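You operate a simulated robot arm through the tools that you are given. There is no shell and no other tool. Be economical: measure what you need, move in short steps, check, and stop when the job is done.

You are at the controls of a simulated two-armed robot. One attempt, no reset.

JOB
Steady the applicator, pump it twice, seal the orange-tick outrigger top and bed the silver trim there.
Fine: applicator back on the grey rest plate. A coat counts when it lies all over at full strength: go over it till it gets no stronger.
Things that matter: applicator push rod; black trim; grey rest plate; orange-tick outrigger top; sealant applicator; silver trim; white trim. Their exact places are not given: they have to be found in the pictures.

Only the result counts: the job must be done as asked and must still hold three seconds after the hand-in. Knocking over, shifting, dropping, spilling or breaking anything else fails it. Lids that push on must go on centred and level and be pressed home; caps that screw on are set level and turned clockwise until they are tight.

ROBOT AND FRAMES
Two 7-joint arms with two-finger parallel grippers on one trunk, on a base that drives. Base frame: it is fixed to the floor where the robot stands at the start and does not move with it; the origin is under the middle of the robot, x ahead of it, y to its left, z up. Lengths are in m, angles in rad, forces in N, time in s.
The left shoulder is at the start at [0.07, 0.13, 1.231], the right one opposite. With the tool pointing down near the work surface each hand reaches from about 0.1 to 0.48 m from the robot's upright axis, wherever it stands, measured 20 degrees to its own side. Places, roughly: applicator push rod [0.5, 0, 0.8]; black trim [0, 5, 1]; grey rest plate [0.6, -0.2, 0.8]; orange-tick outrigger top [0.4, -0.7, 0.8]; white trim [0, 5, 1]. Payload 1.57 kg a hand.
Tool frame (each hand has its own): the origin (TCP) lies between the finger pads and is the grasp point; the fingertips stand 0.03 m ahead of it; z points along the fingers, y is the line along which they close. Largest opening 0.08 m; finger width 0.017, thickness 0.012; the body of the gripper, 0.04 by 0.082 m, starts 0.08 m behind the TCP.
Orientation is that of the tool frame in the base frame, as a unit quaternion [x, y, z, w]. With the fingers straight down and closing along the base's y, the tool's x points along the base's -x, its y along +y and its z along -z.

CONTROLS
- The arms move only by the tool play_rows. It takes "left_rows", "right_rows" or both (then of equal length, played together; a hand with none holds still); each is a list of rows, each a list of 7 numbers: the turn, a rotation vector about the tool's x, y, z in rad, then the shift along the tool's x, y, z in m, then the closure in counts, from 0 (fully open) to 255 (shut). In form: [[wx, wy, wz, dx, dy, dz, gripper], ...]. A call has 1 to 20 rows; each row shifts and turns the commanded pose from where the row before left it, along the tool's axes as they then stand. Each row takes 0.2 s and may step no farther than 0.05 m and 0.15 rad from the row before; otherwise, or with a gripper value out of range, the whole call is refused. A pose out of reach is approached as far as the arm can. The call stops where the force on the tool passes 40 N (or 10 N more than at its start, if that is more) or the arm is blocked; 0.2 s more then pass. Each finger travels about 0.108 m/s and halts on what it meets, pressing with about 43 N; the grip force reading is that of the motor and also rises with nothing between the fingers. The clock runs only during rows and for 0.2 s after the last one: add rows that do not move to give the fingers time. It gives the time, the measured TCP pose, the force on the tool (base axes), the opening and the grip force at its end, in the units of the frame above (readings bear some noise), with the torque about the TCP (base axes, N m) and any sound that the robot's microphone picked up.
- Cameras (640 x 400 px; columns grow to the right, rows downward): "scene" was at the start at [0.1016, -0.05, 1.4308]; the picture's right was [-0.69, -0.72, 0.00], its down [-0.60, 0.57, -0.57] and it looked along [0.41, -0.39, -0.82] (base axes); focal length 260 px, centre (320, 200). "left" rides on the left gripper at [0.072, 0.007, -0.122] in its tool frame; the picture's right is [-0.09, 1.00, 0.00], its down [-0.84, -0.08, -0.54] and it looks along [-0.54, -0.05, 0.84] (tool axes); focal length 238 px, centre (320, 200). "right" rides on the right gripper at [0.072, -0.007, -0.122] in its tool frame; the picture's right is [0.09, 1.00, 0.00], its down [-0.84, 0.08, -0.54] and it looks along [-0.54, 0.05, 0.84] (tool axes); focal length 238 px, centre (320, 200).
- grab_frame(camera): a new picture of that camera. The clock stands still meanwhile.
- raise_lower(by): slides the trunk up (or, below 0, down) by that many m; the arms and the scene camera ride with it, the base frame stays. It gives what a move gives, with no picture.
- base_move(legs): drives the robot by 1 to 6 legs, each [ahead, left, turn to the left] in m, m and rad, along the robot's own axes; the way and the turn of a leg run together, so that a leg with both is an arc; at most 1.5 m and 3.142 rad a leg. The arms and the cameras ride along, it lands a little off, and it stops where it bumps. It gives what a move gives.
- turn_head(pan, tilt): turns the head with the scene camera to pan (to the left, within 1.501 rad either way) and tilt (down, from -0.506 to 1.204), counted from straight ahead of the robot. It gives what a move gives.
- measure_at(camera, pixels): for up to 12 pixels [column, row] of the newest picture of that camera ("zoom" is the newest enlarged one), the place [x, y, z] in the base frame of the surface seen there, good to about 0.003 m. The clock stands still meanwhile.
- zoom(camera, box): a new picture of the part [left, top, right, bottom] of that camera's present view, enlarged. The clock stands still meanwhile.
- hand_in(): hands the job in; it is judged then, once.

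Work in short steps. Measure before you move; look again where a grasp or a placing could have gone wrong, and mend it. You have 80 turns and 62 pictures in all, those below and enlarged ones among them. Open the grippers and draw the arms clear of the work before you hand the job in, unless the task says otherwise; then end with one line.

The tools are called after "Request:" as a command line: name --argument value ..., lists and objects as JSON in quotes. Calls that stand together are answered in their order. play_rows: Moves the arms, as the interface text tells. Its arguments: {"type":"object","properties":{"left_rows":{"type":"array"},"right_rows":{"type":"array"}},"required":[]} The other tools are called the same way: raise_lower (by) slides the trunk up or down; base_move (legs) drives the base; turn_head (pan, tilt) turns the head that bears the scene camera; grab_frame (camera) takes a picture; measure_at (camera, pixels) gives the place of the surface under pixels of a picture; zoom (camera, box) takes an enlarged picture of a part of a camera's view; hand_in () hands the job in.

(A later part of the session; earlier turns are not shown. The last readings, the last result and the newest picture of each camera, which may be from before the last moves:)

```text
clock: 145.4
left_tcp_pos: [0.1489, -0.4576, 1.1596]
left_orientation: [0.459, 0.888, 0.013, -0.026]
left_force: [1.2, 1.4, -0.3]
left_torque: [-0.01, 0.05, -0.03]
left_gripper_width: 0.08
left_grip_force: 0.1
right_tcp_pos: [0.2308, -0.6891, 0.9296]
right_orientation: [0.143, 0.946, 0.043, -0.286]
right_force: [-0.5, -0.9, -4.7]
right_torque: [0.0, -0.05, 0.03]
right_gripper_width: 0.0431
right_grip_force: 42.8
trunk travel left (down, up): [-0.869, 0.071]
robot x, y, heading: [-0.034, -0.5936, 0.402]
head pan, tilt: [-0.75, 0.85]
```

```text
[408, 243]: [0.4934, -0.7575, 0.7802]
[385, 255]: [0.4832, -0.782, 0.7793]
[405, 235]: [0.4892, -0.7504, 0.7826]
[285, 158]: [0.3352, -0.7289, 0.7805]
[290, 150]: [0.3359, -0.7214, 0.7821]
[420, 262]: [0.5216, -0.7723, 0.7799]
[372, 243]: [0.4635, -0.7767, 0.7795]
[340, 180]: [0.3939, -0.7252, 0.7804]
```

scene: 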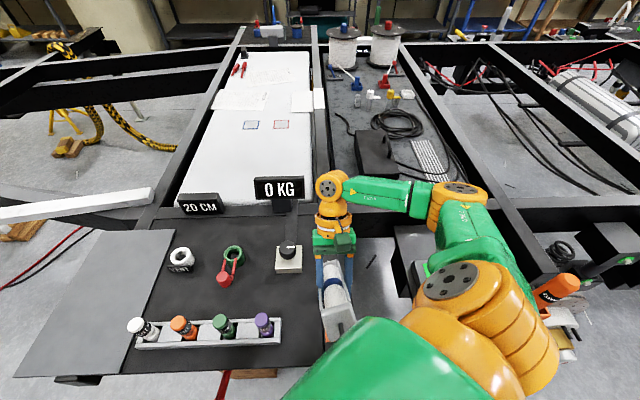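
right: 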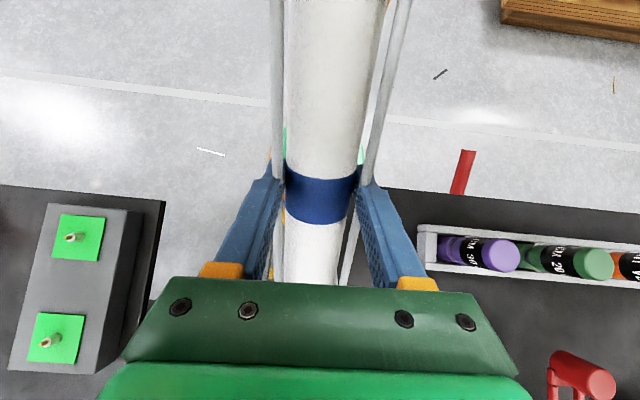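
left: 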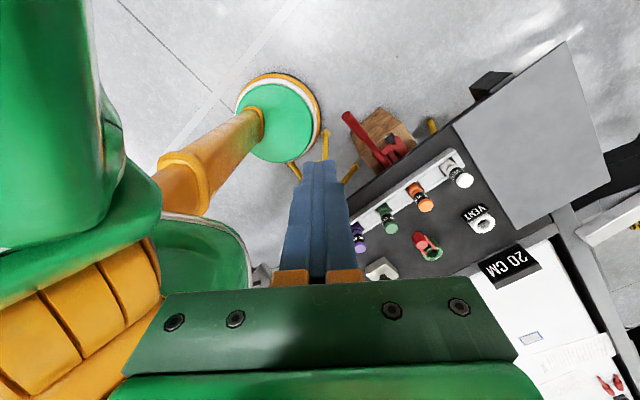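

The tip is at about s=0.53, n on centre. I lower 18 mm and sweep three lanes over s 0.50–0.64.

Request:
play_rows --right_rows '[[0, 0, 0, -0.0099, 0, 0.015, 255], [0, 0, 0, 0.0242, 0, 0.0159, 255], [0, 0, 0, 0, -0.013, 0, 255], [0, 0, 0, -0.0234, 0, -0.0153, 255], [0, 0, 0, -0.0234, 0, -0.0153, 255], [0, 0, 0, -0.0234, 0, -0.0153, 255], [0, 0, 0, -0.0234, 0, -0.0153, 255], [0, 0, 0, -0.0234, 0, -0.0153, 255], [0, 0, 0, 0, 0.026, 0, 255], [0, 0, 0, 0.0234, 0, 0.0153, 255], [0, 0, 0, 0.0234, 0, 0.0153, 255], [0, 0, 0, 0.0234, 0, 0.0153, 255], [0, 0, 0, 0.0234, 0, 0.0153, 255], [0, 0, 0, 0.0234, 0, 0.0153, 255], [0, 0, 0, 0, -0.013, 0, 255], [0, 0, 0, -0.0234, 0, -0.0153, 255], [0, 0, 0, -0.0234, 0, -0.0153, 255], [0, 0, 0, -0.0234, 0, -0.0153, 255], [0, 0, 0, -0.0234, 0, -0.0153, 255], [0, 0, 0, -0.0234, 0, -0.0153, 255]]'

Request:
play_rows --right_rows '[[0, 0, 0, -0.0234, -0.004, -0.0153, 255], [0, 0, 0, -0.0234, -0.009, -0.0153, 255], [0, 0, 0, 0.0234, 0, 0.0153, 255], [0, 0, 0, 0.0234, 0, 0.0153, 255], [0, 0, 0, 0.0234, 0, 0.0153, 255], [0, 0, 0, 0.0234, 0, 0.0153, 255], [0, 0, 0, 0.0234, 0, 0.0153, 255], [0, 0, 0, 0.0234, 0, 0.0153, 255], [0, 0, 0, 0, 0.013, 0, 255], [0, 0, 0, -0.0234, 0, -0.0153, 255], [0, 0, 0, -0.0234, 0, -0.0153, 255], [0, 0, 0, -0.0234, 0, -0.0153, 255], [0, 0, 0, -0.0234, 0, -0.0153, 255], [0, 0, 0, -0.0234, 0, -0.0153, 255], [0, 0, 0, -0.0234, 0, -0.0153, 255], [0, 0, 0, 0, 0.013, 0, 255], [0, 0, 0, 0.0234, 0, 0.0153, 255], [0, 0, 0, 0.0234, 0, 0.0153, 255], [0, 0, 0, 0.0234, 0, 0.0153, 255], [0, 0, 0, 0.0234, 0, 0.0153, 255]]'

Request:
zoom --camera "left" --box '[240, 160, 480, 300]'

```text
clock: 149.6
left_tcp_pos: [0.1456, -0.4549, 1.1615]
left_orientation: [0.458, 0.888, 0.013, -0.024]
left_force: [-0.1, 0.0, 0.2]
left_torque: [0.02, 0.04, -0.01]
left_gripper_width: 0.08
left_grip_force: 0.0
right_tcp_pos: [0.3326, -0.7208, 0.9136]
right_orientation: [0.142, 0.947, 0.042, -0.285]
right_force: [-0.6, 0.0, -5.1]
right_torque: [-0.06, -0.06, -0.01]
right_gripper_width: 0.0428
right_grip_force: 42.9
trunk travel left (down, up): [-0.869, 0.071]
robot x, y, heading: [-0.0388, -0.5919, 0.398]
head pan, tilt: [-0.75, 0.85]
```

```text
clock: 153.8
left_tcp_pos: [0.1425, -0.4529, 1.1616]
left_orientation: [0.459, 0.888, 0.012, -0.022]
left_force: [-0.4, 0.1, -0.6]
left_torque: [-0.02, -0.01, -0.02]
left_gripper_width: 0.0803
left_grip_force: 0.1
right_tcp_pos: [0.3016, -0.6947, 0.911]
right_orientation: [0.144, 0.947, 0.042, -0.283]
right_force: [-0.9, 1.5, -4.3]
right_torque: [-0.01, -0.06, -0.01]
right_gripper_width: 0.043
right_grip_force: 43.0
right hand out of reach, approached as far as the arm can: row 17, 18
trunk travel left (down, up): [-0.869, 0.071]
robot x, y, heading: [-0.0323, -0.5915, 0.4]
head pan, tilt: [-0.75, 0.85]
```

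```text
2.67 times, centred on (360, 230) of left
```

zoom: 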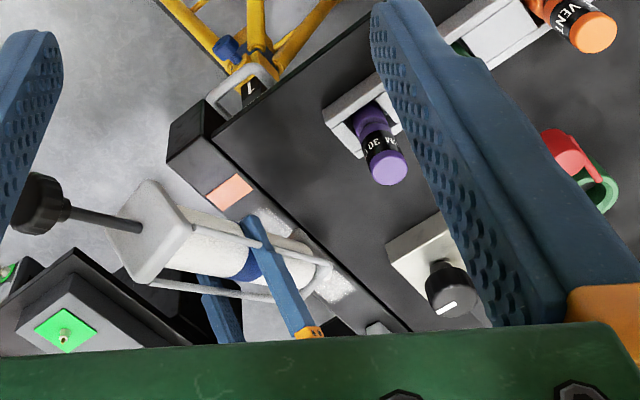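

I lift the gun and shift it right, off the beam, to judge the coat.

Request:
play_rows --right_rows '[[0, 0, 0, 0.022, 0, -0.0334, 255], [0, 0, 0, 0.022, 0, -0.0334, 255], [0, 0, 0, 0.0, -0.045, 0, 255], [0, 0, 0, 0.0, -0.045, 0, 255], [0, 0, 0, 0.0, -0.045, 0, 255], [0, 0, 0, 0, 0, 0, 255]]'

Request:
zoom --camera "left" --box '[300, 220, 400, 285]'

```text
clock: 155.2
left_tcp_pos: [0.1449, -0.457, 1.1624]
left_orientation: [0.459, 0.888, 0.013, -0.023]
left_force: [0.2, 0.6, 0.7]
left_torque: [-0.01, 0.0, 0.03]
left_gripper_width: 0.0801
left_grip_force: 0.0
right_tcp_pos: [0.265, -0.8235, 0.9876]
right_orientation: [0.143, 0.947, 0.043, -0.284]
right_force: [-0.1, 0.6, -5.1]
right_torque: [-0.05, -0.09, 0.0]
right_gripper_width: 0.0429
right_grip_force: 42.7
trunk travel left (down, up): [-0.869, 0.071]
robot x, y, heading: [-0.0346, -0.5992, 0.398]
head pan, tilt: [-0.75, 0.85]
```

```text
6.15 times, centred on (350, 252) of left
```

zoom: 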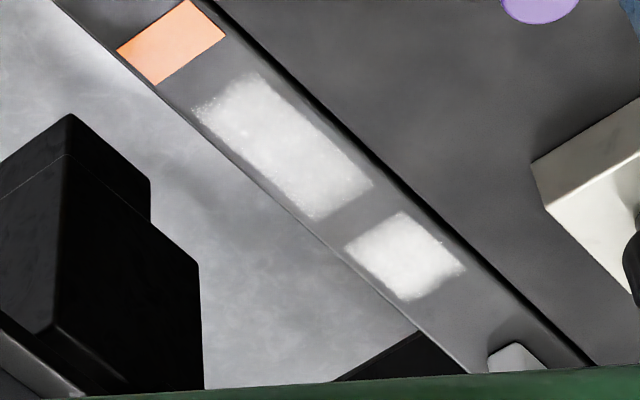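

The coat shows two strong patches with a gap at about (355,215). I measure the patch corners.

Request:
measure_at --camera "zoom" --pixels '[[197, 110], [255, 75], [370, 185], [315, 217], [348, 245], [403, 214], [463, 265], [410, 298], [355, 215], [515, 345], [170, 40]]'

```text
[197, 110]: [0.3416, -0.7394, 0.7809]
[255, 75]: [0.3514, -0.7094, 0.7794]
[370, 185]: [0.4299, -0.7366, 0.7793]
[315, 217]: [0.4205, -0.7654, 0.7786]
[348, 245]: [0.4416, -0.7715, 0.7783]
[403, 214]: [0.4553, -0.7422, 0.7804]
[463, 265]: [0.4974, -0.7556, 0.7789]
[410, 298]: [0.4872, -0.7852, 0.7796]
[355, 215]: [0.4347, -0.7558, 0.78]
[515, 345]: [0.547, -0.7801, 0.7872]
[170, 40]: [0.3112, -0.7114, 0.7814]
```

The patch spans s 0.543–0.697, n ±0.016, with s 0.627–0.650 uncovered. I return the tip there and sweep slowly in three lanes.

Request:
play_rows --right_rows '[[0, 0, 0, 0, 0.0393, 0, 255], [0, 0, 0, 0, 0.0393, 0, 255], [0, 0, 0, 0, 0.0393, 0, 255], [0, 0, 0, -0.0367, 0, 0.0214, 255], [0, 0, 0, -0.0367, 0, 0.0214, 255], [0, 0, 0, 0, 0, 0, 255], [0, 0, 0, -0.0084, 0, -0.0055, 255], [0, 0, 0, -0.0084, 0, -0.0055, 255], [0, 0, 0, 0.0084, 0, 0.0055, 255], [0, 0, 0, 0.0084, 0, 0.0055, 255], [0, 0, 0, 0.0084, 0, 0.0055, 255], [0, 0, 0, 0.0084, 0, 0.0055, 255], [0, 0, 0, 0, -0.011, 0, 255], [0, 0, 0, -0.0084, 0, -0.0055, 255], [0, 0, 0, -0.0084, 0, -0.0055, 255], [0, 0, 0, -0.0084, 0, -0.0055, 255], [0, 0, 0, -0.0084, 0, -0.0055, 255], [0, 0, 0, 0, 0.022, 0, 255], [0, 0, 0, 0.0084, 0, 0.0055, 255], [0, 0, 0, 0.0084, 0, 0.0055, 255]]'

Request:
play_rows --right_rows '[[0, 0, 0, 0.0084, 0, 0.0055, 255], [0, 0, 0, 0.0084, 0, 0.0055, 255], [0, 0, 0, 0, -0.011, 0, 255], [0, 0, 0, -0.0084, 0, -0.0055, 255], [0, 0, 0, -0.0084, 0, -0.0055, 255], [0, 0, 0, -0.0084, 0, -0.0055, 255], [0, 0, 0, -0.0084, 0, -0.0055, 255], [0, 0, 0, 0, 0, 0, 255]]'

Request:
zoom --camera "left" --box '[290, 200, 410, 285]'

```text
clock: 159.4
left_tcp_pos: [0.1443, -0.4571, 1.1613]
left_orientation: [0.459, 0.888, 0.013, -0.024]
left_force: [-0.3, 0.8, -0.4]
left_torque: [-0.01, -0.01, 0.0]
left_gripper_width: 0.0801
left_grip_force: 0.0
right_tcp_pos: [0.3364, -0.7136, 0.912]
right_orientation: [0.143, 0.947, 0.043, -0.284]
right_force: [-0.8, 0.1, -4.8]
right_torque: [-0.02, -0.07, 0.0]
right_gripper_width: 0.043
right_grip_force: 43.1
trunk travel left (down, up): [-0.869, 0.071]
robot x, y, heading: [-0.0347, -0.5936, 0.398]
head pan, tilt: [-0.75, 0.85]
```

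```text
clock: 161.2
left_tcp_pos: [0.1456, -0.4562, 1.163]
left_orientation: [0.459, 0.888, 0.013, -0.023]
left_force: [-0.1, 0.1, -0.1]
left_torque: [-0.01, 0.02, -0.01]
left_gripper_width: 0.0803
left_grip_force: 0.1
right_tcp_pos: [0.3543, -0.7286, 0.9139]
right_orientation: [0.143, 0.947, 0.043, -0.284]
right_force: [-0.5, 0.1, -5.4]
right_torque: [-0.01, -0.03, 0.01]
right_gripper_width: 0.0428
right_grip_force: 42.7
trunk travel left (down, up): [-0.869, 0.071]
robot x, y, heading: [-0.0348, -0.5938, 0.4]
head pan, tilt: [-0.75, 0.85]
```

```text
4.71 times, centred on (350, 242) of left
```

zoom: 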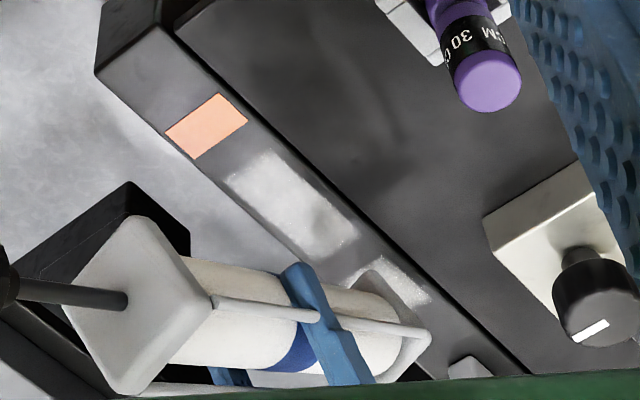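

The gap still seems there. I move the gun aside and take a tight zoom on the gap.

Request:
play_rows --right_rows '[[0, 0, 0, 0.022, 0, -0.0334, 255], [0, 0, 0, 0.022, 0, -0.0334, 255], [0, 0, 0, 0.0, -0.045, 0, 255], [0, 0, 0, 0.0, -0.045, 0, 255], [0, 0, 0, 0.0, -0.045, 0, 255], [0, 0, 0, 0, 0, 0, 255]]'

Request:
zoom --camera "left" --box '[320, 220, 390, 275]'

```text
clock: 162.6
left_tcp_pos: [0.1455, -0.4566, 1.1623]
left_orientation: [0.459, 0.888, 0.012, -0.023]
left_force: [-0.3, 0.2, 0.2]
left_torque: [-0.04, -0.01, -0.02]
left_gripper_width: 0.0799
left_grip_force: 0.0
right_tcp_pos: [0.3139, -0.8567, 0.9929]
right_orientation: [0.142, 0.947, 0.043, -0.285]
right_force: [-0.5, -0.3, -4.7]
right_torque: [-0.04, -0.04, 0.02]
right_gripper_width: 0.0429
right_grip_force: 43.5
trunk travel left (down, up): [-0.869, 0.071]
robot x, y, heading: [-0.0343, -0.5966, 0.404]
head pan, tilt: [-0.75, 0.85]
```

```text
7.27 times, centred on (355, 248) of left
```

zoom: 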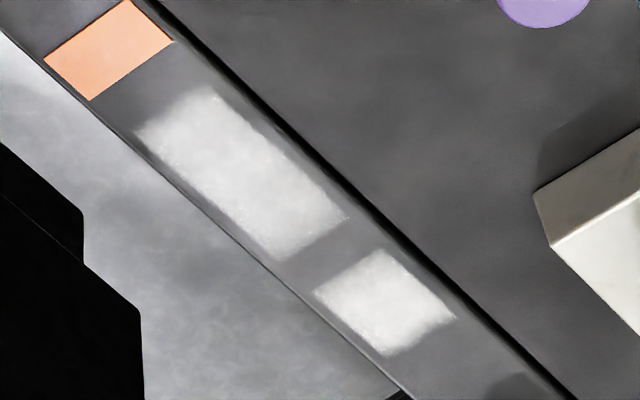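

The gap is sharply bounded, as though the tip passed too high or too fast there. I put the tip over the gap centre and lower in 2 mm steps, watching for contact.

Request:
play_rows --right_rows '[[0, 0, 0, 0, 0.0451, 0, 255], [0, 0, 0, 0, 0.0451, 0, 255], [0, 0, 0, 0, 0.0451, 0, 255], [0, 0, 0, -0.0141, 0, 0.0397, 255], [0, 0, 0, -0.0141, 0, 0.0398, 255], [0, 0, 0, 0, 0, 0, 255], [0, 0, 0, -0.0011, 0, 0.0017, 255], [0, 0, 0, 0, 0, 0, 255]]'

Request:
play_rows --right_rows '[[0, 0, 0, -0.0011, 0, 0.0017, 255], [0, 0, 0, 0, 0, 0, 255]]'

Request:
play_rows --right_rows '[[0, 0, 0, -0.0011, 0, 0.0017, 255], [0, 0, 0, 0, 0, 0, 255]]'

```text
clock: 164.4
left_tcp_pos: [0.1452, -0.457, 1.1628]
left_orientation: [0.459, 0.888, 0.013, -0.024]
left_force: [1.0, 0.4, -0.2]
left_torque: [0.0, -0.01, 0.05]
left_gripper_width: 0.0801
left_grip_force: 0.1
right_tcp_pos: [0.3352, -0.7229, 0.9076]
right_orientation: [0.142, 0.947, 0.043, -0.284]
right_force: [-1.0, -0.3, -4.7]
right_torque: [0.02, -0.1, 0.0]
right_gripper_width: 0.0429
right_grip_force: 43.2
trunk travel left (down, up): [-0.869, 0.071]
robot x, y, heading: [-0.0376, -0.5931, 0.4]
head pan, tilt: [-0.75, 0.85]
```

```text
clock: 165.0
left_tcp_pos: [0.1451, -0.4567, 1.1625]
left_orientation: [0.459, 0.888, 0.013, -0.023]
left_force: [-0.1, 0.1, 0.3]
left_torque: [-0.01, 0.01, 0.01]
left_gripper_width: 0.08
left_grip_force: 0.1
right_tcp_pos: [0.3349, -0.7229, 0.9056]
right_orientation: [0.143, 0.947, 0.043, -0.285]
right_force: [0.4, 0.4, -4.4]
right_torque: [0.0, -0.05, 0.0]
right_gripper_width: 0.0428
right_grip_force: 42.7
trunk travel left (down, up): [-0.869, 0.071]
robot x, y, heading: [-0.0355, -0.5951, 0.4]
head pan, tilt: [-0.75, 0.85]
```

```text
clock: 165.6
left_tcp_pos: [0.1446, -0.4573, 1.1633]
left_orientation: [0.458, 0.888, 0.013, -0.022]
left_force: [0.5, 0.3, -1.0]
left_torque: [0.01, -0.01, -0.02]
left_gripper_width: 0.0802
left_grip_force: 0.0
right_tcp_pos: [0.3356, -0.7226, 0.9036]
right_orientation: [0.143, 0.947, 0.042, -0.284]
right_force: [-0.1, -0.2, -4.6]
right_torque: [-0.03, -0.05, 0.01]
right_gripper_width: 0.043
right_grip_force: 43.3
trunk travel left (down, up): [-0.869, 0.071]
robot x, y, heading: [-0.0306, -0.5947, 0.399]
head pan, tilt: [-0.75, 0.85]
```

No contact yet, so the tip was higher than thought. I lower 2 mm more and sweep slowly over the gap.

Request:
play_rows --right_rows '[[0, 0, 0, -0.0011, 0, 0.0017, 255], [0, 0, 0, 0, 0, 0, 255], [0, 0, 0, -0.0084, 0, -0.0055, 255], [0, 0, 0, -0.0084, 0, -0.0055, 255], [0, 0, 0, 0, -0.009, 0, 255], [0, 0, 0, 0.0084, 0, 0.0055, 255], [0, 0, 0, 0.0084, 0, 0.0055, 255], [0, 0, 0, 0.0084, 0, 0.0055, 255], [0, 0, 0, 0.0084, 0, 0.0055, 255], [0, 0, 0, 0, 0.009, 0, 255], [0, 0, 0, 0, 0.009, 0, 255], [0, 0, 0, -0.0084, 0, -0.0055, 255], [0, 0, 0, -0.0084, 0, -0.0055, 255], [0, 0, 0, -0.0084, 0, -0.0055, 255], [0, 0, 0, -0.0084, 0, -0.0055, 255], [0, 0, 0, 0, -0.009, 0, 255], [0, 0, 0, 0.0084, 0, 0.0055, 255], [0, 0, 0, 0.0084, 0, 0.0055, 255], [0, 0, 0, 0.0084, 0, 0.0055, 255], [0, 0, 0, 0.0084, 0, 0.0055, 255]]'

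Request:
zoom --camera "left" --box '[290, 200, 410, 285]'

```text
clock: 169.8
left_tcp_pos: [0.1442, -0.4558, 1.1626]
left_orientation: [0.459, 0.888, 0.011, -0.023]
left_force: [-0.2, 0.0, -0.3]
left_torque: [-0.04, -0.04, -0.01]
left_gripper_width: 0.0798
left_grip_force: 0.1
right_tcp_pos: [0.3154, -0.7176, 0.9021]
right_orientation: [0.143, 0.947, 0.043, -0.284]
right_force: [0.7, 0.3, -4.7]
right_torque: [-0.05, -0.08, -0.01]
right_gripper_width: 0.043
right_grip_force: 42.8
trunk travel left (down, up): [-0.869, 0.071]
robot x, y, heading: [-0.0323, -0.5931, 0.4]
head pan, tilt: [-0.75, 0.85]
```

```text
4.71 times, centred on (350, 242) of left
```

zoom: 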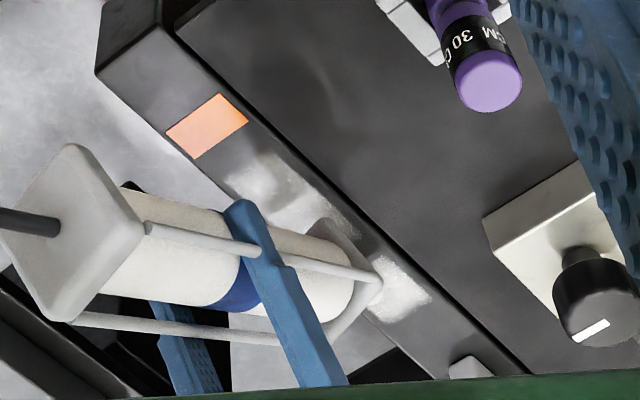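

The nozzle may blend with the white patch; I measure points around (350–415,250–305) for height.

Request:
measure_at --camera "zoom" --pixels '[[355, 262], [365, 270], [375, 262], [385, 275], [390, 290], [400, 295], [345, 232], [375, 290], [365, 300], [378, 250], [360, 310], [330, 235]]'

```text
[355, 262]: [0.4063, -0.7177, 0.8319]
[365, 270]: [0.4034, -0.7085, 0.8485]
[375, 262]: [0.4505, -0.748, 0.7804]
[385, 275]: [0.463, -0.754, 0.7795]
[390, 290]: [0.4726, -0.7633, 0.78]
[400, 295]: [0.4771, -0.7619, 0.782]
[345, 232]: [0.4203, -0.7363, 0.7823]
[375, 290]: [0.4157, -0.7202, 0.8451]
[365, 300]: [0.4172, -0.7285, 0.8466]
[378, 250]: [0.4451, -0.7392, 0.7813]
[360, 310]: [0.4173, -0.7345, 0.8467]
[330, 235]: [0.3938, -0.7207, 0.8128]
```

The cradle front at z 0.847 tells the gun has righted itself to pitch 0.58, so the tip is about 18 mm above the surface at s=0.638. I lower 14 mm and sweep the gap again.

Request:
play_rows --right_rows '[[0, 0, 0, -0.0077, 0, 0.0117, 255], [0, 0, 0, 0, 0, 0, 255], [0, 0, 0, -0.0084, 0, -0.0055, 255], [0, 0, 0, -0.0084, 0, -0.0055, 255], [0, 0, 0, 0, -0.009, 0, 255], [0, 0, 0, 0.0084, 0, 0.0055, 255], [0, 0, 0, 0.0084, 0, 0.0055, 255], [0, 0, 0, 0.0084, 0, 0.0055, 255], [0, 0, 0, 0.0084, 0, 0.0055, 255], [0, 0, 0, 0, 0.009, 0, 255], [0, 0, 0, 0, 0.009, 0, 255], [0, 0, 0, -0.0084, 0, -0.0055, 255], [0, 0, 0, -0.0084, 0, -0.0055, 255], [0, 0, 0, -0.0084, 0, -0.0055, 255], [0, 0, 0, -0.0084, 0, -0.0055, 255], [0, 0, 0, 0, -0.009, 0, 255], [0, 0, 0, 0.0084, 0, 0.0055, 255], [0, 0, 0, 0.0084, 0, 0.0055, 255], [0, 0, 0, 0.0084, 0, 0.0055, 255], [0, 0, 0, 0.0084, 0, 0.0055, 255]]'

Request:
zoom --camera "left" --box '[290, 200, 410, 285]'

Request:
measure_at --camera "zoom" --pixels '[[375, 290], [360, 310], [345, 250], [365, 270], [378, 250], [390, 290]]'

```text
clock: 174.0
left_tcp_pos: [0.1458, -0.4564, 1.1623]
left_orientation: [0.459, 0.888, 0.013, -0.022]
left_force: [0.0, -0.3, 0.0]
left_torque: [0.01, -0.04, -0.01]
left_gripper_width: 0.0802
left_grip_force: 0.1
right_tcp_pos: [0.2957, -0.711, 0.8889]
right_orientation: [0.143, 0.947, 0.043, -0.285]
right_force: [0.0, 0.2, -3.9]
right_torque: [0.0, -0.09, -0.04]
right_gripper_width: 0.0431
right_grip_force: 42.4
trunk travel left (down, up): [-0.869, 0.071]
robot x, y, heading: [-0.0325, -0.5942, 0.398]
head pan, tilt: [-0.75, 0.85]
```

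```text
4.71 times, centred on (350, 242) of left
```

zoom: 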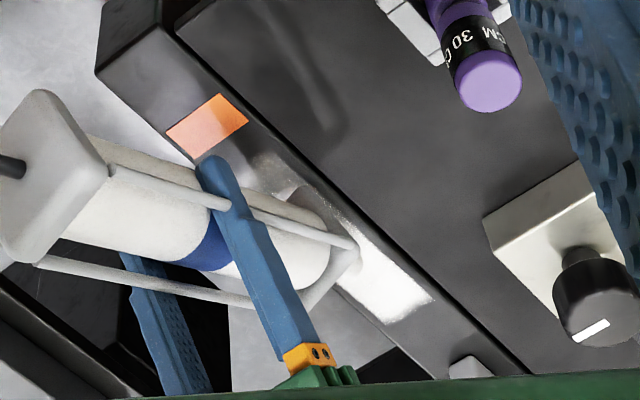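

```text
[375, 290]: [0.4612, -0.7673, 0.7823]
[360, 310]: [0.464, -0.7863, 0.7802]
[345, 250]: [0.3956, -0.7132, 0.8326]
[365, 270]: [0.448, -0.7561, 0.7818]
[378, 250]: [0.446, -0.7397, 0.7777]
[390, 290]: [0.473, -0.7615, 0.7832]
```

The gap is filled now and the gun's pitch is confirmed at 0.58. I repass the whole patch in three lanes at this height for full strength.

Request:
play_rows --right_rows '[[0, 0, 0, -0.0184, 0, -0.0121, 255], [0, 0, 0, -0.0184, 0, -0.0121, 255], [0, 0, 0, -0.0184, 0, -0.0121, 255], [0, 0, 0, -0.0184, 0, -0.0121, 255], [0, 0, 0, 0, -0.01, 0, 255], [0, 0, 0, 0.0176, 0, 0.0115, 255], [0, 0, 0, 0.0176, 0, 0.0115, 255], [0, 0, 0, 0.0176, 0, 0.0115, 255], [0, 0, 0, 0.0176, 0, 0.0115, 255], [0, 0, 0, 0.0176, 0, 0.0115, 255], [0, 0, 0, 0.0176, 0, 0.0115, 255], [0, 0, 0, 0.0176, 0, 0.0115, 255], [0, 0, 0, 0.0176, 0, 0.0115, 255], [0, 0, 0, 0, 0.01, 0, 255], [0, 0, 0, -0.0176, 0, -0.0115, 255], [0, 0, 0, -0.0176, 0, -0.0115, 255], [0, 0, 0, -0.0176, 0, -0.0115, 255], [0, 0, 0, -0.0176, 0, -0.0115, 255], [0, 0, 0, -0.0176, 0, -0.0115, 255], [0, 0, 0, -0.0176, 0, -0.0115, 255]]'

Request:
play_rows --right_rows '[[0, 0, 0, -0.0176, 0, -0.0115, 255], [0, 0, 0, -0.0176, 0, -0.0115, 255], [0, 0, 0, 0, 0.01, 0, 255], [0, 0, 0, 0.0176, 0, 0.0115, 255], [0, 0, 0, 0.0176, 0, 0.0115, 255], [0, 0, 0, 0.0176, 0, 0.0115, 255], [0, 0, 0, 0.0176, 0, 0.0115, 255], [0, 0, 0, 0.0176, 0, 0.0115, 255], [0, 0, 0, 0.0176, 0, 0.0115, 255], [0, 0, 0, 0.0176, 0, 0.0115, 255], [0, 0, 0, 0.0176, 0, 0.0115, 255], [0, 0, 0, 0, -0.01, 0, 255], [0, 0, 0, -0.0176, 0, -0.0115, 255], [0, 0, 0, -0.0176, 0, -0.0115, 255], [0, 0, 0, -0.0176, 0, -0.0115, 255], [0, 0, 0, -0.0176, 0, -0.0115, 255], [0, 0, 0, -0.0176, 0, -0.0115, 255], [0, 0, 0, -0.0176, 0, -0.0115, 255], [0, 0, 0, -0.0176, 0, -0.0115, 255], [0, 0, 0, -0.0176, 0, -0.0115, 255]]'

Request:
play_rows --right_rows '[[0, 0, 0, 0, -0.01, 0, 255], [0, 0, 0, 0.0176, 0, 0.0115, 255], [0, 0, 0, 0.0176, 0, 0.0115, 255], [0, 0, 0, 0.0176, 0, 0.0115, 255], [0, 0, 0, 0.0176, 0, 0.0115, 255], [0, 0, 0, 0.0176, 0, 0.0115, 255], [0, 0, 0, 0.0176, 0, 0.0115, 255], [0, 0, 0, 0.0176, 0, 0.0115, 255], [0, 0, 0, 0.0176, 0, 0.0115, 255], [0, 0, 0, 0, 0.02, 0, 255], [0, 0, 0, -0.0176, 0, -0.0115, 255], [0, 0, 0, -0.0176, 0, -0.0115, 255], [0, 0, 0, -0.0176, 0, -0.0115, 255], [0, 0, 0, -0.0176, 0, -0.0115, 255], [0, 0, 0, -0.0176, 0, -0.0115, 255], [0, 0, 0, -0.0176, 0, -0.0115, 255], [0, 0, 0, -0.0176, 0, -0.0115, 255], [0, 0, 0, -0.0176, 0, -0.0115, 255], [0, 0, 0, 0, 0, 0, 255]]'

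Request:
play_rows --right_rows '[[0, 0, 0, 0.022, 0, -0.0334, 255], [0, 0, 0, 0.022, 0, -0.0334, 255], [0, 0, 0, 0.022, 0, -0.0334, 255], [0, 0, 0, 0.0, -0.045, 0, 255], [0, 0, 0, 0.0, -0.045, 0, 255], [0, 0, 0, 0.0, -0.045, 0, 255], [0, 0, 0, 0, 0, 0, 255]]'

Request:
zoom --camera "left" --box '[310, 215, 400, 285]'

```text
clock: 178.2
left_tcp_pos: [0.1456, -0.456, 1.1622]
left_orientation: [0.458, 0.889, 0.012, -0.024]
left_force: [-1.3, -0.1, 0.7]
left_torque: [-0.02, 0.01, 0.0]
left_gripper_width: 0.0803
left_grip_force: 0.1
right_tcp_pos: [0.3369, -0.7246, 0.8918]
right_orientation: [0.142, 0.947, 0.042, -0.285]
right_force: [0.7, -0.3, -4.7]
right_torque: [-0.03, -0.04, -0.02]
right_gripper_width: 0.0431
right_grip_force: 42.9
right hand out of reach, approached as far as the arm can: row 4
trunk travel left (down, up): [-0.869, 0.071]
robot x, y, heading: [-0.0407, -0.5922, 0.4]
head pan, tilt: [-0.75, 0.85]
```

```text
clock: 182.4
left_tcp_pos: [0.1444, -0.4561, 1.163]
left_orientation: [0.458, 0.888, 0.013, -0.022]
left_force: [-0.2, -0.2, 0.5]
left_torque: [-0.01, 0.0, -0.05]
left_gripper_width: 0.0802
left_grip_force: 0.0
right_tcp_pos: [0.3727, -0.7416, 0.8812]
right_orientation: [0.144, 0.947, 0.043, -0.284]
right_force: [0.2, 0.1, -4.6]
right_torque: [-0.04, -0.09, -0.04]
right_gripper_width: 0.0432
right_grip_force: 42.8
right hand out of reach, approached as far as the arm can: row 4, 5, 6, 7, 8, 9, 10, 11, 13, 14, 15, 16, 17, 18, 19, 20
trunk travel left (down, up): [-0.869, 0.071]
robot x, y, heading: [-0.0364, -0.5949, 0.403]
head pan, tilt: [-0.75, 0.85]
```

```text
clock: 186.4
left_tcp_pos: [0.1447, -0.4563, 1.1624]
left_orientation: [0.458, 0.889, 0.013, -0.023]
left_force: [0.5, 0.1, -1.2]
left_torque: [0.02, 0.0, -0.01]
left_gripper_width: 0.0799
left_grip_force: 0.1
right_tcp_pos: [0.3756, -0.7384, 0.8861]
right_orientation: [0.143, 0.947, 0.044, -0.284]
right_force: [0.5, -0.8, -4.5]
right_torque: [0.03, -0.06, 0.0]
right_gripper_width: 0.0427
right_grip_force: 43.1
right hand out of reach, approached as far as the arm can: row 2, 3, 4, 5, 6, 7, 8, 9, 11, 12, 13, 14, 15, 16, 17, 18
trunk travel left (down, up): [-0.869, 0.071]
robot x, y, heading: [-0.0369, -0.5956, 0.405]
head pan, tilt: [-0.75, 0.85]
```

```text
clock: 188.0
left_tcp_pos: [0.1443, -0.4563, 1.1618]
left_orientation: [0.458, 0.888, 0.013, -0.022]
left_force: [-0.7, 0.0, -1.4]
left_torque: [-0.02, 0.01, -0.01]
left_gripper_width: 0.0801
left_grip_force: 0.1
right_tcp_pos: [0.3568, -0.8885, 0.9922]
right_orientation: [0.143, 0.947, 0.043, -0.283]
right_force: [0.3, 0.0, -5.2]
right_torque: [-0.03, -0.04, 0.0]
right_gripper_width: 0.0431
right_grip_force: 42.3
right hand out of reach, approached as far as the arm can: row 1, 2, 3, 4, 6
trunk travel left (down, up): [-0.869, 0.071]
robot x, y, heading: [-0.0407, -0.5954, 0.403]
head pan, tilt: [-0.75, 0.85]
```

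```text
5.71 times, centred on (355, 250) of left
```

zoom: 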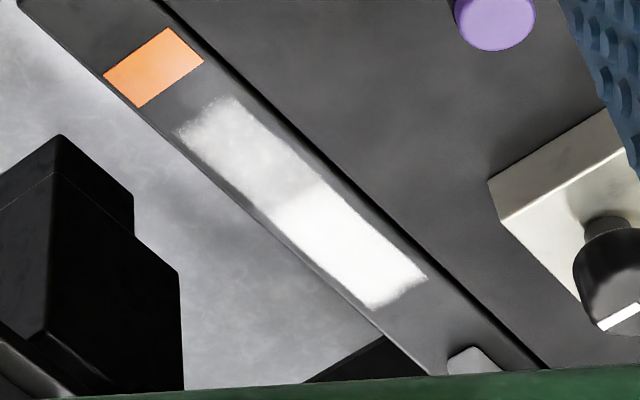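

The coat is continuous now, but its near third (columns 180–280) is weaker. I bring the tip back over that part.

Request:
play_rows --right_rows '[[0, 0, 0, 0.0126, 0.0382, 0, 255], [0, 0, 0, 0.0126, 0.0382, 0, 255], [0, 0, 0, 0.0126, 0.0382, 0, 255], [0, 0, 0, 0.0127, 0.0384, 0, 255], [0, 0, 0, 0, 0, 0.0391, 255], [0, 0, 0, 0, 0, 0.0391, 255], [0, 0, 0, 0, 0, 0.0391, 255], [0, 0, 0, 0, 0, 0.0392, 255], [0, 0, 0, 0, 0, 0, 255]]'

```text
clock: 190.0
left_tcp_pos: [0.1446, -0.4565, 1.1608]
left_orientation: [0.459, 0.888, 0.014, -0.023]
left_force: [0.0, -0.3, -0.2]
left_torque: [-0.04, -0.02, 0.0]
left_gripper_width: 0.08
left_grip_force: 0.0
right_tcp_pos: [0.2794, -0.7045, 0.8895]
right_orientation: [0.142, 0.947, 0.042, -0.284]
right_force: [0.1, -0.5, -4.1]
right_torque: [-0.03, -0.08, -0.01]
right_gripper_width: 0.0429
right_grip_force: 43.2
trunk travel left (down, up): [-0.869, 0.071]
robot x, y, heading: [-0.0373, -0.5928, 0.402]
head pan, tilt: [-0.75, 0.85]
```

Pose exact. I sweep s 0.60↔0.535 in three lanes, twice, then run on forward along the centre.

Request:
play_rows --right_rows '[[0, 0, 0, 0.0181, 0, 0.0119, 255], [0, 0, 0, 0.0181, 0, 0.0119, 255], [0, 0, 0, 0.0181, 0, 0.0119, 255], [0, 0, 0, 0, -0.01, 0, 255], [0, 0, 0, -0.0181, 0, -0.0119, 255], [0, 0, 0, -0.0181, 0, -0.0119, 255], [0, 0, 0, -0.0181, 0, -0.0119, 255], [0, 0, 0, 0, 0.02, 0, 255], [0, 0, 0, 0.0181, 0, 0.0119, 255], [0, 0, 0, 0.0181, 0, 0.0119, 255], [0, 0, 0, 0.0181, 0, 0.0119, 255], [0, 0, 0, 0, -0.01, 0, 255], [0, 0, 0, -0.0181, 0, -0.0119, 255], [0, 0, 0, -0.0181, 0, -0.0119, 255], [0, 0, 0, -0.0181, 0, -0.0119, 255], [0, 0, 0, 0, 0, 0, 255]]'

Request:
play_rows --right_rows '[[0, 0, 0, 0.0181, 0, 0.0119, 255], [0, 0, 0, 0.0181, 0, 0.0119, 255], [0, 0, 0, 0.0181, 0, 0.0119, 255], [0, 0, 0, 0, -0.013, 0, 255], [0, 0, 0, -0.0181, 0, -0.0119, 255], [0, 0, 0, -0.0181, 0, -0.0119, 255], [0, 0, 0, -0.0181, 0, -0.0119, 255], [0, 0, 0, 0, 0.026, 0, 255], [0, 0, 0, 0.0181, 0, 0.0119, 255], [0, 0, 0, 0.0181, 0, 0.0119, 255], [0, 0, 0, 0.0181, 0, 0.0119, 255], [0, 0, 0, 0, -0.013, 0, 255], [0, 0, 0, -0.0181, 0, -0.0119, 255], [0, 0, 0, -0.0181, 0, -0.0119, 255], [0, 0, 0, -0.0181, 0, -0.0119, 255], [0, 0, 0, -0.0181, 0, -0.0119, 255], [0, 0, 0, -0.0181, 0, -0.0119, 255], [0, 0, 0, -0.0181, 0, -0.0119, 255], [0, 0, 0, 0, 0, 0, 255]]'

Request:
play_rows --right_rows '[[0, 0, 0, 0.0181, -0.01, 0.0119, 255], [0, 0, 0, 0.0181, 0, 0.0119, 255], [0, 0, 0, 0.0181, 0, 0.0119, 255], [0, 0, 0, 0.0181, 0.01, 0.0119, 255], [0, 0, 0, 0.022, 0, -0.0334, 255], [0, 0, 0, 0.022, 0, -0.0334, 255], [0, 0, 0, 0.022, 0, -0.0334, 255], [0, 0, 0, 0.0, -0.045, 0, 255], [0, 0, 0, 0.0, -0.045, 0, 255], [0, 0, 0, 0.0, -0.045, 0, 255], [0, 0, 0, 0, 0, 0, 255]]'

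Request:
zoom --camera "left" --box '[310, 215, 400, 285]'

```text
clock: 193.4
left_tcp_pos: [0.1439, -0.4564, 1.1627]
left_orientation: [0.459, 0.888, 0.012, -0.023]
left_force: [-0.4, 0.5, 0.0]
left_torque: [0.03, -0.04, 0.01]
left_gripper_width: 0.0799
left_grip_force: 0.0
right_tcp_pos: [0.2805, -0.7037, 0.8898]
right_orientation: [0.142, 0.947, 0.042, -0.284]
right_force: [1.0, 0.7, -4.0]
right_torque: [-0.06, -0.04, 0.02]
right_gripper_width: 0.043
right_grip_force: 43.3
trunk travel left (down, up): [-0.869, 0.071]
robot x, y, heading: [-0.0404, -0.5912, 0.4]
head pan, tilt: [-0.75, 0.85]
```

```text
clock: 197.4
left_tcp_pos: [0.1449, -0.4564, 1.1622]
left_orientation: [0.458, 0.888, 0.013, -0.023]
left_force: [-0.5, 0.6, 0.8]
left_torque: [0.0, -0.01, 0.02]
left_gripper_width: 0.0799
left_grip_force: 0.1
right_tcp_pos: [0.3432, -0.7235, 0.8887]
right_orientation: [0.142, 0.947, 0.044, -0.284]
right_force: [0.5, 1.6, -3.9]
right_torque: [-0.03, -0.09, 0.04]
right_gripper_width: 0.0428
right_grip_force: 43.1
trunk travel left (down, up): [-0.869, 0.071]
robot x, y, heading: [-0.0384, -0.5957, 0.398]
head pan, tilt: [-0.75, 0.85]
```

```text
clock: 199.8
left_tcp_pos: [0.1454, -0.4564, 1.1615]
left_orientation: [0.459, 0.888, 0.013, -0.024]
left_force: [0.9, 0.2, -0.1]
left_torque: [0.0, 0.04, 0.02]
left_gripper_width: 0.08
left_grip_force: 0.1
right_tcp_pos: [0.2189, -0.8283, 1.011]
right_orientation: [0.143, 0.947, 0.044, -0.284]
right_force: [0.1, -0.5, -4.2]
right_torque: [-0.01, -0.04, -0.01]
right_gripper_width: 0.0429
right_grip_force: 42.3
trunk travel left (down, up): [-0.869, 0.071]
robot x, y, heading: [-0.0364, -0.5944, 0.403]
head pan, tilt: [-0.75, 0.85]
```

```text
5.71 times, centred on (355, 250) of left
```

zoom: 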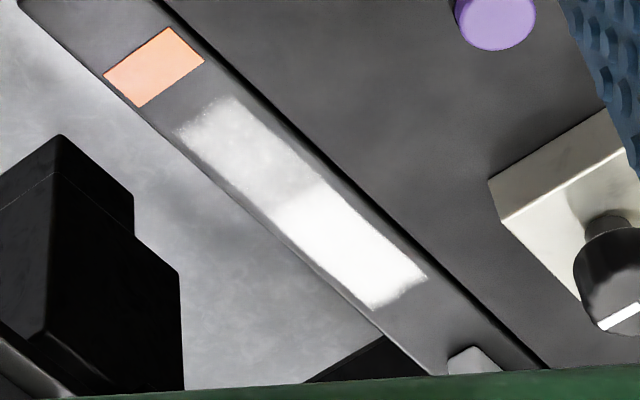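

The near third hasn't changed. I go over it again slowly, 3 mm lower, in 1 cm steps, then look once more.

Request:
play_rows --right_rows '[[0, 0, 0, 0, 0.0453, 0, 255], [0, 0, 0, 0, 0.0453, 0, 255], [0, 0, 0, 0, 0.0453, 0, 255], [0, 0, 0, -0.0246, 0, 0.0336, 255], [0, 0, 0, -0.0246, 0, 0.0336, 255], [0, 0, 0, -0.0247, 0, 0.0337, 255], [0, 0, 0, 0, 0, 0, 255], [0, 0, 0, 0.0084, 0, 0.0055, 255], [0, 0, 0, 0.0084, 0, 0.0055, 255], [0, 0, 0, 0.0084, 0, 0.0055, 255], [0, 0, 0, 0.0084, 0, 0.0055, 255], [0, 0, 0, 0, -0.01, 0, 255], [0, 0, 0, -0.0084, 0, -0.0055, 255], [0, 0, 0, -0.0084, 0, -0.0055, 255], [0, 0, 0, -0.0084, 0, -0.0055, 255], [0, 0, 0, -0.0084, 0, -0.0055, 255], [0, 0, 0, 0, 0.01, 0, 255], [0, 0, 0, 0, 0.01, 0, 255], [0, 0, 0, 0, 0, 0, 255]]'

Request:
play_rows --right_rows '[[0, 0, 0, 0.0084, 0, 0.0055, 255], [0, 0, 0, 0.0084, 0, 0.0055, 255], [0, 0, 0, 0.0084, 0, 0.0055, 255], [0, 0, 0, 0.0084, 0, 0.0055, 255], [0, 0, 0, 0.0084, -0.01, 0.0055, 255], [0, 0, 0, 0, 0, 0, 255]]'

Request:
zoom --camera "left" --box '[270, 190, 400, 285]'

Request:
measure_at --camera "zoom" --pixels '[[300, 150], [320, 180], [340, 200], [350, 210], [330, 230], [310, 200], [300, 220], [290, 180], [280, 160], [345, 190], [320, 205], [335, 215]]'

```text
clock: 203.8
left_tcp_pos: [0.1445, -0.4562, 1.1627]
left_orientation: [0.459, 0.888, 0.013, -0.022]
left_force: [0.8, 0.5, 1.2]
left_torque: [-0.03, -0.01, 0.0]
left_gripper_width: 0.08
left_grip_force: 0.0
right_tcp_pos: [0.2691, -0.6876, 0.8849]
right_orientation: [0.143, 0.947, 0.044, -0.284]
right_force: [-0.7, 0.6, -4.2]
right_torque: [-0.02, -0.07, -0.01]
right_gripper_width: 0.0431
right_grip_force: 42.7
trunk travel left (down, up): [-0.869, 0.071]
robot x, y, heading: [-0.0378, -0.5963, 0.396]
head pan, tilt: [-0.75, 0.85]
```

```text
clock: 205.2
left_tcp_pos: [0.1449, -0.4551, 1.1618]
left_orientation: [0.458, 0.889, 0.012, -0.023]
left_force: [0.8, 0.6, -0.3]
left_torque: [-0.01, -0.02, 0.0]
left_gripper_width: 0.0799
left_grip_force: 0.1
right_tcp_pos: [0.2163, -0.6841, 0.8841]
right_orientation: [0.144, 0.947, 0.043, -0.284]
right_force: [-0.4, 0.0, -4.5]
right_torque: [-0.03, -0.03, 0.0]
right_gripper_width: 0.0431
right_grip_force: 43.1
trunk travel left (down, up): [-0.869, 0.071]
robot x, y, heading: [-0.0331, -0.5957, 0.402]
head pan, tilt: [-0.75, 0.85]
```

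```text
4.21 times, centred on (335, 238) of left
```

zoom: 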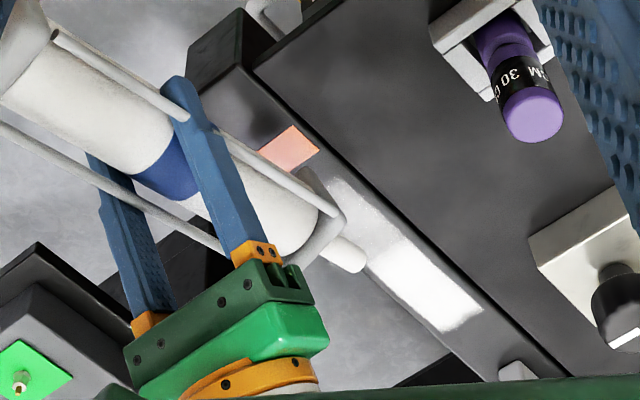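

```text
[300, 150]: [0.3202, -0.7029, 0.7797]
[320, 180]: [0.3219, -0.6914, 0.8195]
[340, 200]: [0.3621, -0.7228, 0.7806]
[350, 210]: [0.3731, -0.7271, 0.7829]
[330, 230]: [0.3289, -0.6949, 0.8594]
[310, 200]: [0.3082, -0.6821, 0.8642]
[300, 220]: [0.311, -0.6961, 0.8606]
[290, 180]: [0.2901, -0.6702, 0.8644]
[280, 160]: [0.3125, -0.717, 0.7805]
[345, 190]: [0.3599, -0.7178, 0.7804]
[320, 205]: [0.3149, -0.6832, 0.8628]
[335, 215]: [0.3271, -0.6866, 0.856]
```

The nozzle tip shows at (362,262), and the cradle front is at z 0.86: the gun has tipped nose-up again, so the tip is too high. I measure the nozzle.

Request:
measure_at --camera "zoom" --pixels '[[360, 262], [350, 256], [335, 250], [345, 245], [60, 30], [270, 200], [200, 150], [30, 20]]'

```text
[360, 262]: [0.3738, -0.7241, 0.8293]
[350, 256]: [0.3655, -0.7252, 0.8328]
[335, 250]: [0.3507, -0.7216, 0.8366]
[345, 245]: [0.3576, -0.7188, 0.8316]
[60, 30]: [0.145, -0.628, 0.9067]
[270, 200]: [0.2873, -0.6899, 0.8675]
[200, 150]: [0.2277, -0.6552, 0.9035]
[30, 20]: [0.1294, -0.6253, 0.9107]
```

The knob is fouling the trunk when the hand comes back, tipping the gun (now pitch ≈0.29, tip z≈0.825). I lift, step the base 0.14 m left so the knob clears the trunk, lower the trunk 0.1 m, and pitch the hand 0.19 more.

Request:
play_rows --right_rows '[[0, 0, 0, 0.0219, 0, -0.0334, 255], [0, 0, 0, 0.0219, 0, -0.0334, 255], [0, 0, 0, 0.0219, 0, -0.0334, 255], [0, 0, 0, 0, -0.0467, 0, 255], [0, 0, 0, 0, -0.0467, 0, 255], [0, 0, 0, 0, -0.0467, 0, 255], [0, 0, 0, 0, 0, 0, 255]]'

Request:
base_move --legs '[[0.09, 0.107, 0]]'

Request:
raise_lower --by -0.1

Request:
play_rows --right_rows '[[0, 0.095, 0, 0, 0, 0, 255], [0, 0.095, 0, 0, 0, 0, 255], [0, 0, 0, 0, 0, 0, 255]]'

```text
clock: 206.8
left_tcp_pos: [0.144, -0.4574, 1.1635]
left_orientation: [0.459, 0.888, 0.013, -0.023]
left_force: [0.2, -0.7, 0.5]
left_torque: [0.02, 0.0, 0.03]
left_gripper_width: 0.0803
left_grip_force: 0.2
right_tcp_pos: [0.1753, -0.817, 1.0038]
right_orientation: [0.143, 0.947, 0.043, -0.284]
right_force: [-0.2, 0.0, -4.2]
right_torque: [-0.04, -0.03, 0.01]
right_gripper_width: 0.043
right_grip_force: 42.8
trunk travel left (down, up): [-0.869, 0.071]
robot x, y, heading: [-0.0351, -0.5951, 0.401]
head pan, tilt: [-0.75, 0.85]
```

```text
clock: 208.1
left_tcp_pos: [0.1861, -0.3255, 1.1626]
left_orientation: [0.46, 0.888, 0.015, -0.023]
left_force: [0.3, -0.4, 0.0]
left_torque: [0.07, -0.03, -0.03]
left_gripper_width: 0.0797
left_grip_force: 0.0
right_tcp_pos: [0.2152, -0.6863, 1.003]
right_orientation: [0.143, 0.947, 0.045, -0.284]
right_force: [-0.4, 0.1, -4.6]
right_torque: [-0.01, -0.07, -0.01]
right_gripper_width: 0.0429
right_grip_force: 42.6
trunk travel left (down, up): [-0.869, 0.071]
robot x, y, heading: [0.0079, -0.4588, 0.4]
head pan, tilt: [-0.75, 0.85]
```

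```text
clock: 209.5
left_tcp_pos: [0.185, -0.3232, 1.062]
left_orientation: [0.459, 0.888, 0.013, -0.022]
left_force: [-0.4, -0.6, 0.3]
left_torque: [0.0, 0.0, 0.0]
left_gripper_width: 0.0804
left_grip_force: 0.1
right_tcp_pos: [0.2162, -0.6841, 0.9038]
right_orientation: [0.143, 0.947, 0.042, -0.285]
right_force: [-0.8, 0.4, -5.2]
right_torque: [-0.04, -0.05, 0.03]
right_gripper_width: 0.043
right_grip_force: 42.7
trunk travel left (down, up): [-0.769, 0.171]
robot x, y, heading: [0.004, -0.462, 0.399]
head pan, tilt: [-0.75, 0.85]
```

```text
clock: 210.3
left_tcp_pos: [0.186, -0.3238, 1.0622]
left_orientation: [0.459, 0.888, 0.013, -0.023]
left_force: [-0.3, 0.5, 0.9]
left_torque: [0.0, -0.03, -0.03]
left_gripper_width: 0.0798
left_grip_force: 0.0
right_tcp_pos: [0.2149, -0.6837, 0.9051]
right_orientation: [0.138, 0.916, 0.055, -0.372]
right_force: [0.6, 0.0, -4.7]
right_torque: [0.01, -0.1, 0.01]
right_gripper_width: 0.0431
right_grip_force: 43.1
trunk travel left (down, up): [-0.769, 0.171]
robot x, y, heading: [0.0071, -0.4602, 0.398]
head pan, tilt: [-0.75, 0.85]
```

Tip should be near (0.341,-0.722,0.817). I lower 27 mm, then probe in 3 mm steps watching the force.

Request:
play_rows --right_rows '[[0, 0, 0, -0.0188, 0, 0.0194, 255], [0, 0, 0, 0, 0, 0, 255], [0, 0, 0, 0, 0, 0, 255]]'

Request:
play_rows --right_rows '[[0, 0, 0, -0.0021, 0, 0.0022, 255], [0, 0, 0, 0, 0, 0, 255]]'

Request:
play_rows --right_rows '[[0, 0, 0, -0.0021, 0, 0.0022, 255], [0, 0, 0, 0, 0, 0, 255]]'

Request:
play_rows --right_rows '[[0, 0, 0, -0.0021, 0, 0.0022, 255], [0, 0, 0, 0, 0, 0, 255]]'

```text
clock: 211.1
left_tcp_pos: [0.1842, -0.3209, 1.0628]
left_orientation: [0.459, 0.888, 0.014, -0.022]
left_force: [0.1, 0.1, -0.2]
left_torque: [0.02, 0.01, 0.04]
left_gripper_width: 0.0798
left_grip_force: 0.0
right_tcp_pos: [0.2141, -0.683, 0.8787]
right_orientation: [0.138, 0.917, 0.056, -0.371]
right_force: [-0.4, -0.9, 7.1]
right_torque: [-0.27, -1.15, -0.12]
right_gripper_width: 0.043
right_grip_force: 42.9
trunk travel left (down, up): [-0.769, 0.171]
robot x, y, heading: [0.0067, -0.4605, 0.398]
head pan, tilt: [-0.75, 0.85]
```

```text
clock: 211.7
left_tcp_pos: [0.1833, -0.3212, 1.0633]
left_orientation: [0.459, 0.888, 0.013, -0.022]
left_force: [0.1, -0.7, -0.3]
left_torque: [0.04, -0.04, -0.02]
left_gripper_width: 0.0797
left_grip_force: 0.2
right_tcp_pos: [0.213, -0.6831, 0.8753]
right_orientation: [0.139, 0.916, 0.056, -0.372]
right_force: [-4.2, -0.3, 10.1]
right_torque: [-0.24, -1.04, -0.1]
right_gripper_width: 0.043
right_grip_force: 42.5
trunk travel left (down, up): [-0.769, 0.171]
robot x, y, heading: [0.0071, -0.4607, 0.4]
head pan, tilt: [-0.75, 0.85]
```

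```text
clock: 212.3
left_tcp_pos: [0.1819, -0.3225, 1.0634]
left_orientation: [0.459, 0.888, 0.013, -0.021]
left_force: [0.8, 0.0, -0.6]
left_torque: [0.0, 0.0, -0.01]
left_gripper_width: 0.0799
left_grip_force: 0.0
right_tcp_pos: [0.2137, -0.6818, 0.8722]
right_orientation: [0.139, 0.917, 0.057, -0.37]
right_force: [-3.5, 2.0, 11.1]
right_torque: [-0.06, -1.12, 0.05]
right_gripper_width: 0.0432
right_grip_force: 42.5
trunk travel left (down, up): [-0.769, 0.171]
robot x, y, heading: [0.0076, -0.4608, 0.401]
head pan, tilt: [-0.75, 0.85]
```

```text
clock: 212.9
left_tcp_pos: [0.1828, -0.3212, 1.0623]
left_orientation: [0.459, 0.888, 0.013, -0.02]
left_force: [0.3, 0.3, 0.4]
left_torque: [0.05, -0.02, 0.01]
left_gripper_width: 0.08
left_grip_force: 0.1
right_tcp_pos: [0.2135, -0.6814, 0.8698]
right_orientation: [0.139, 0.916, 0.057, -0.371]
right_force: [-3.6, 2.5, 9.5]
right_torque: [0.1, -1.07, 0.22]
right_gripper_width: 0.0434
right_grip_force: 42.9
trunk travel left (down, up): [-0.769, 0.171]
robot x, y, heading: [0.0048, -0.4603, 0.4]
head pan, tilt: [-0.75, 0.85]
```

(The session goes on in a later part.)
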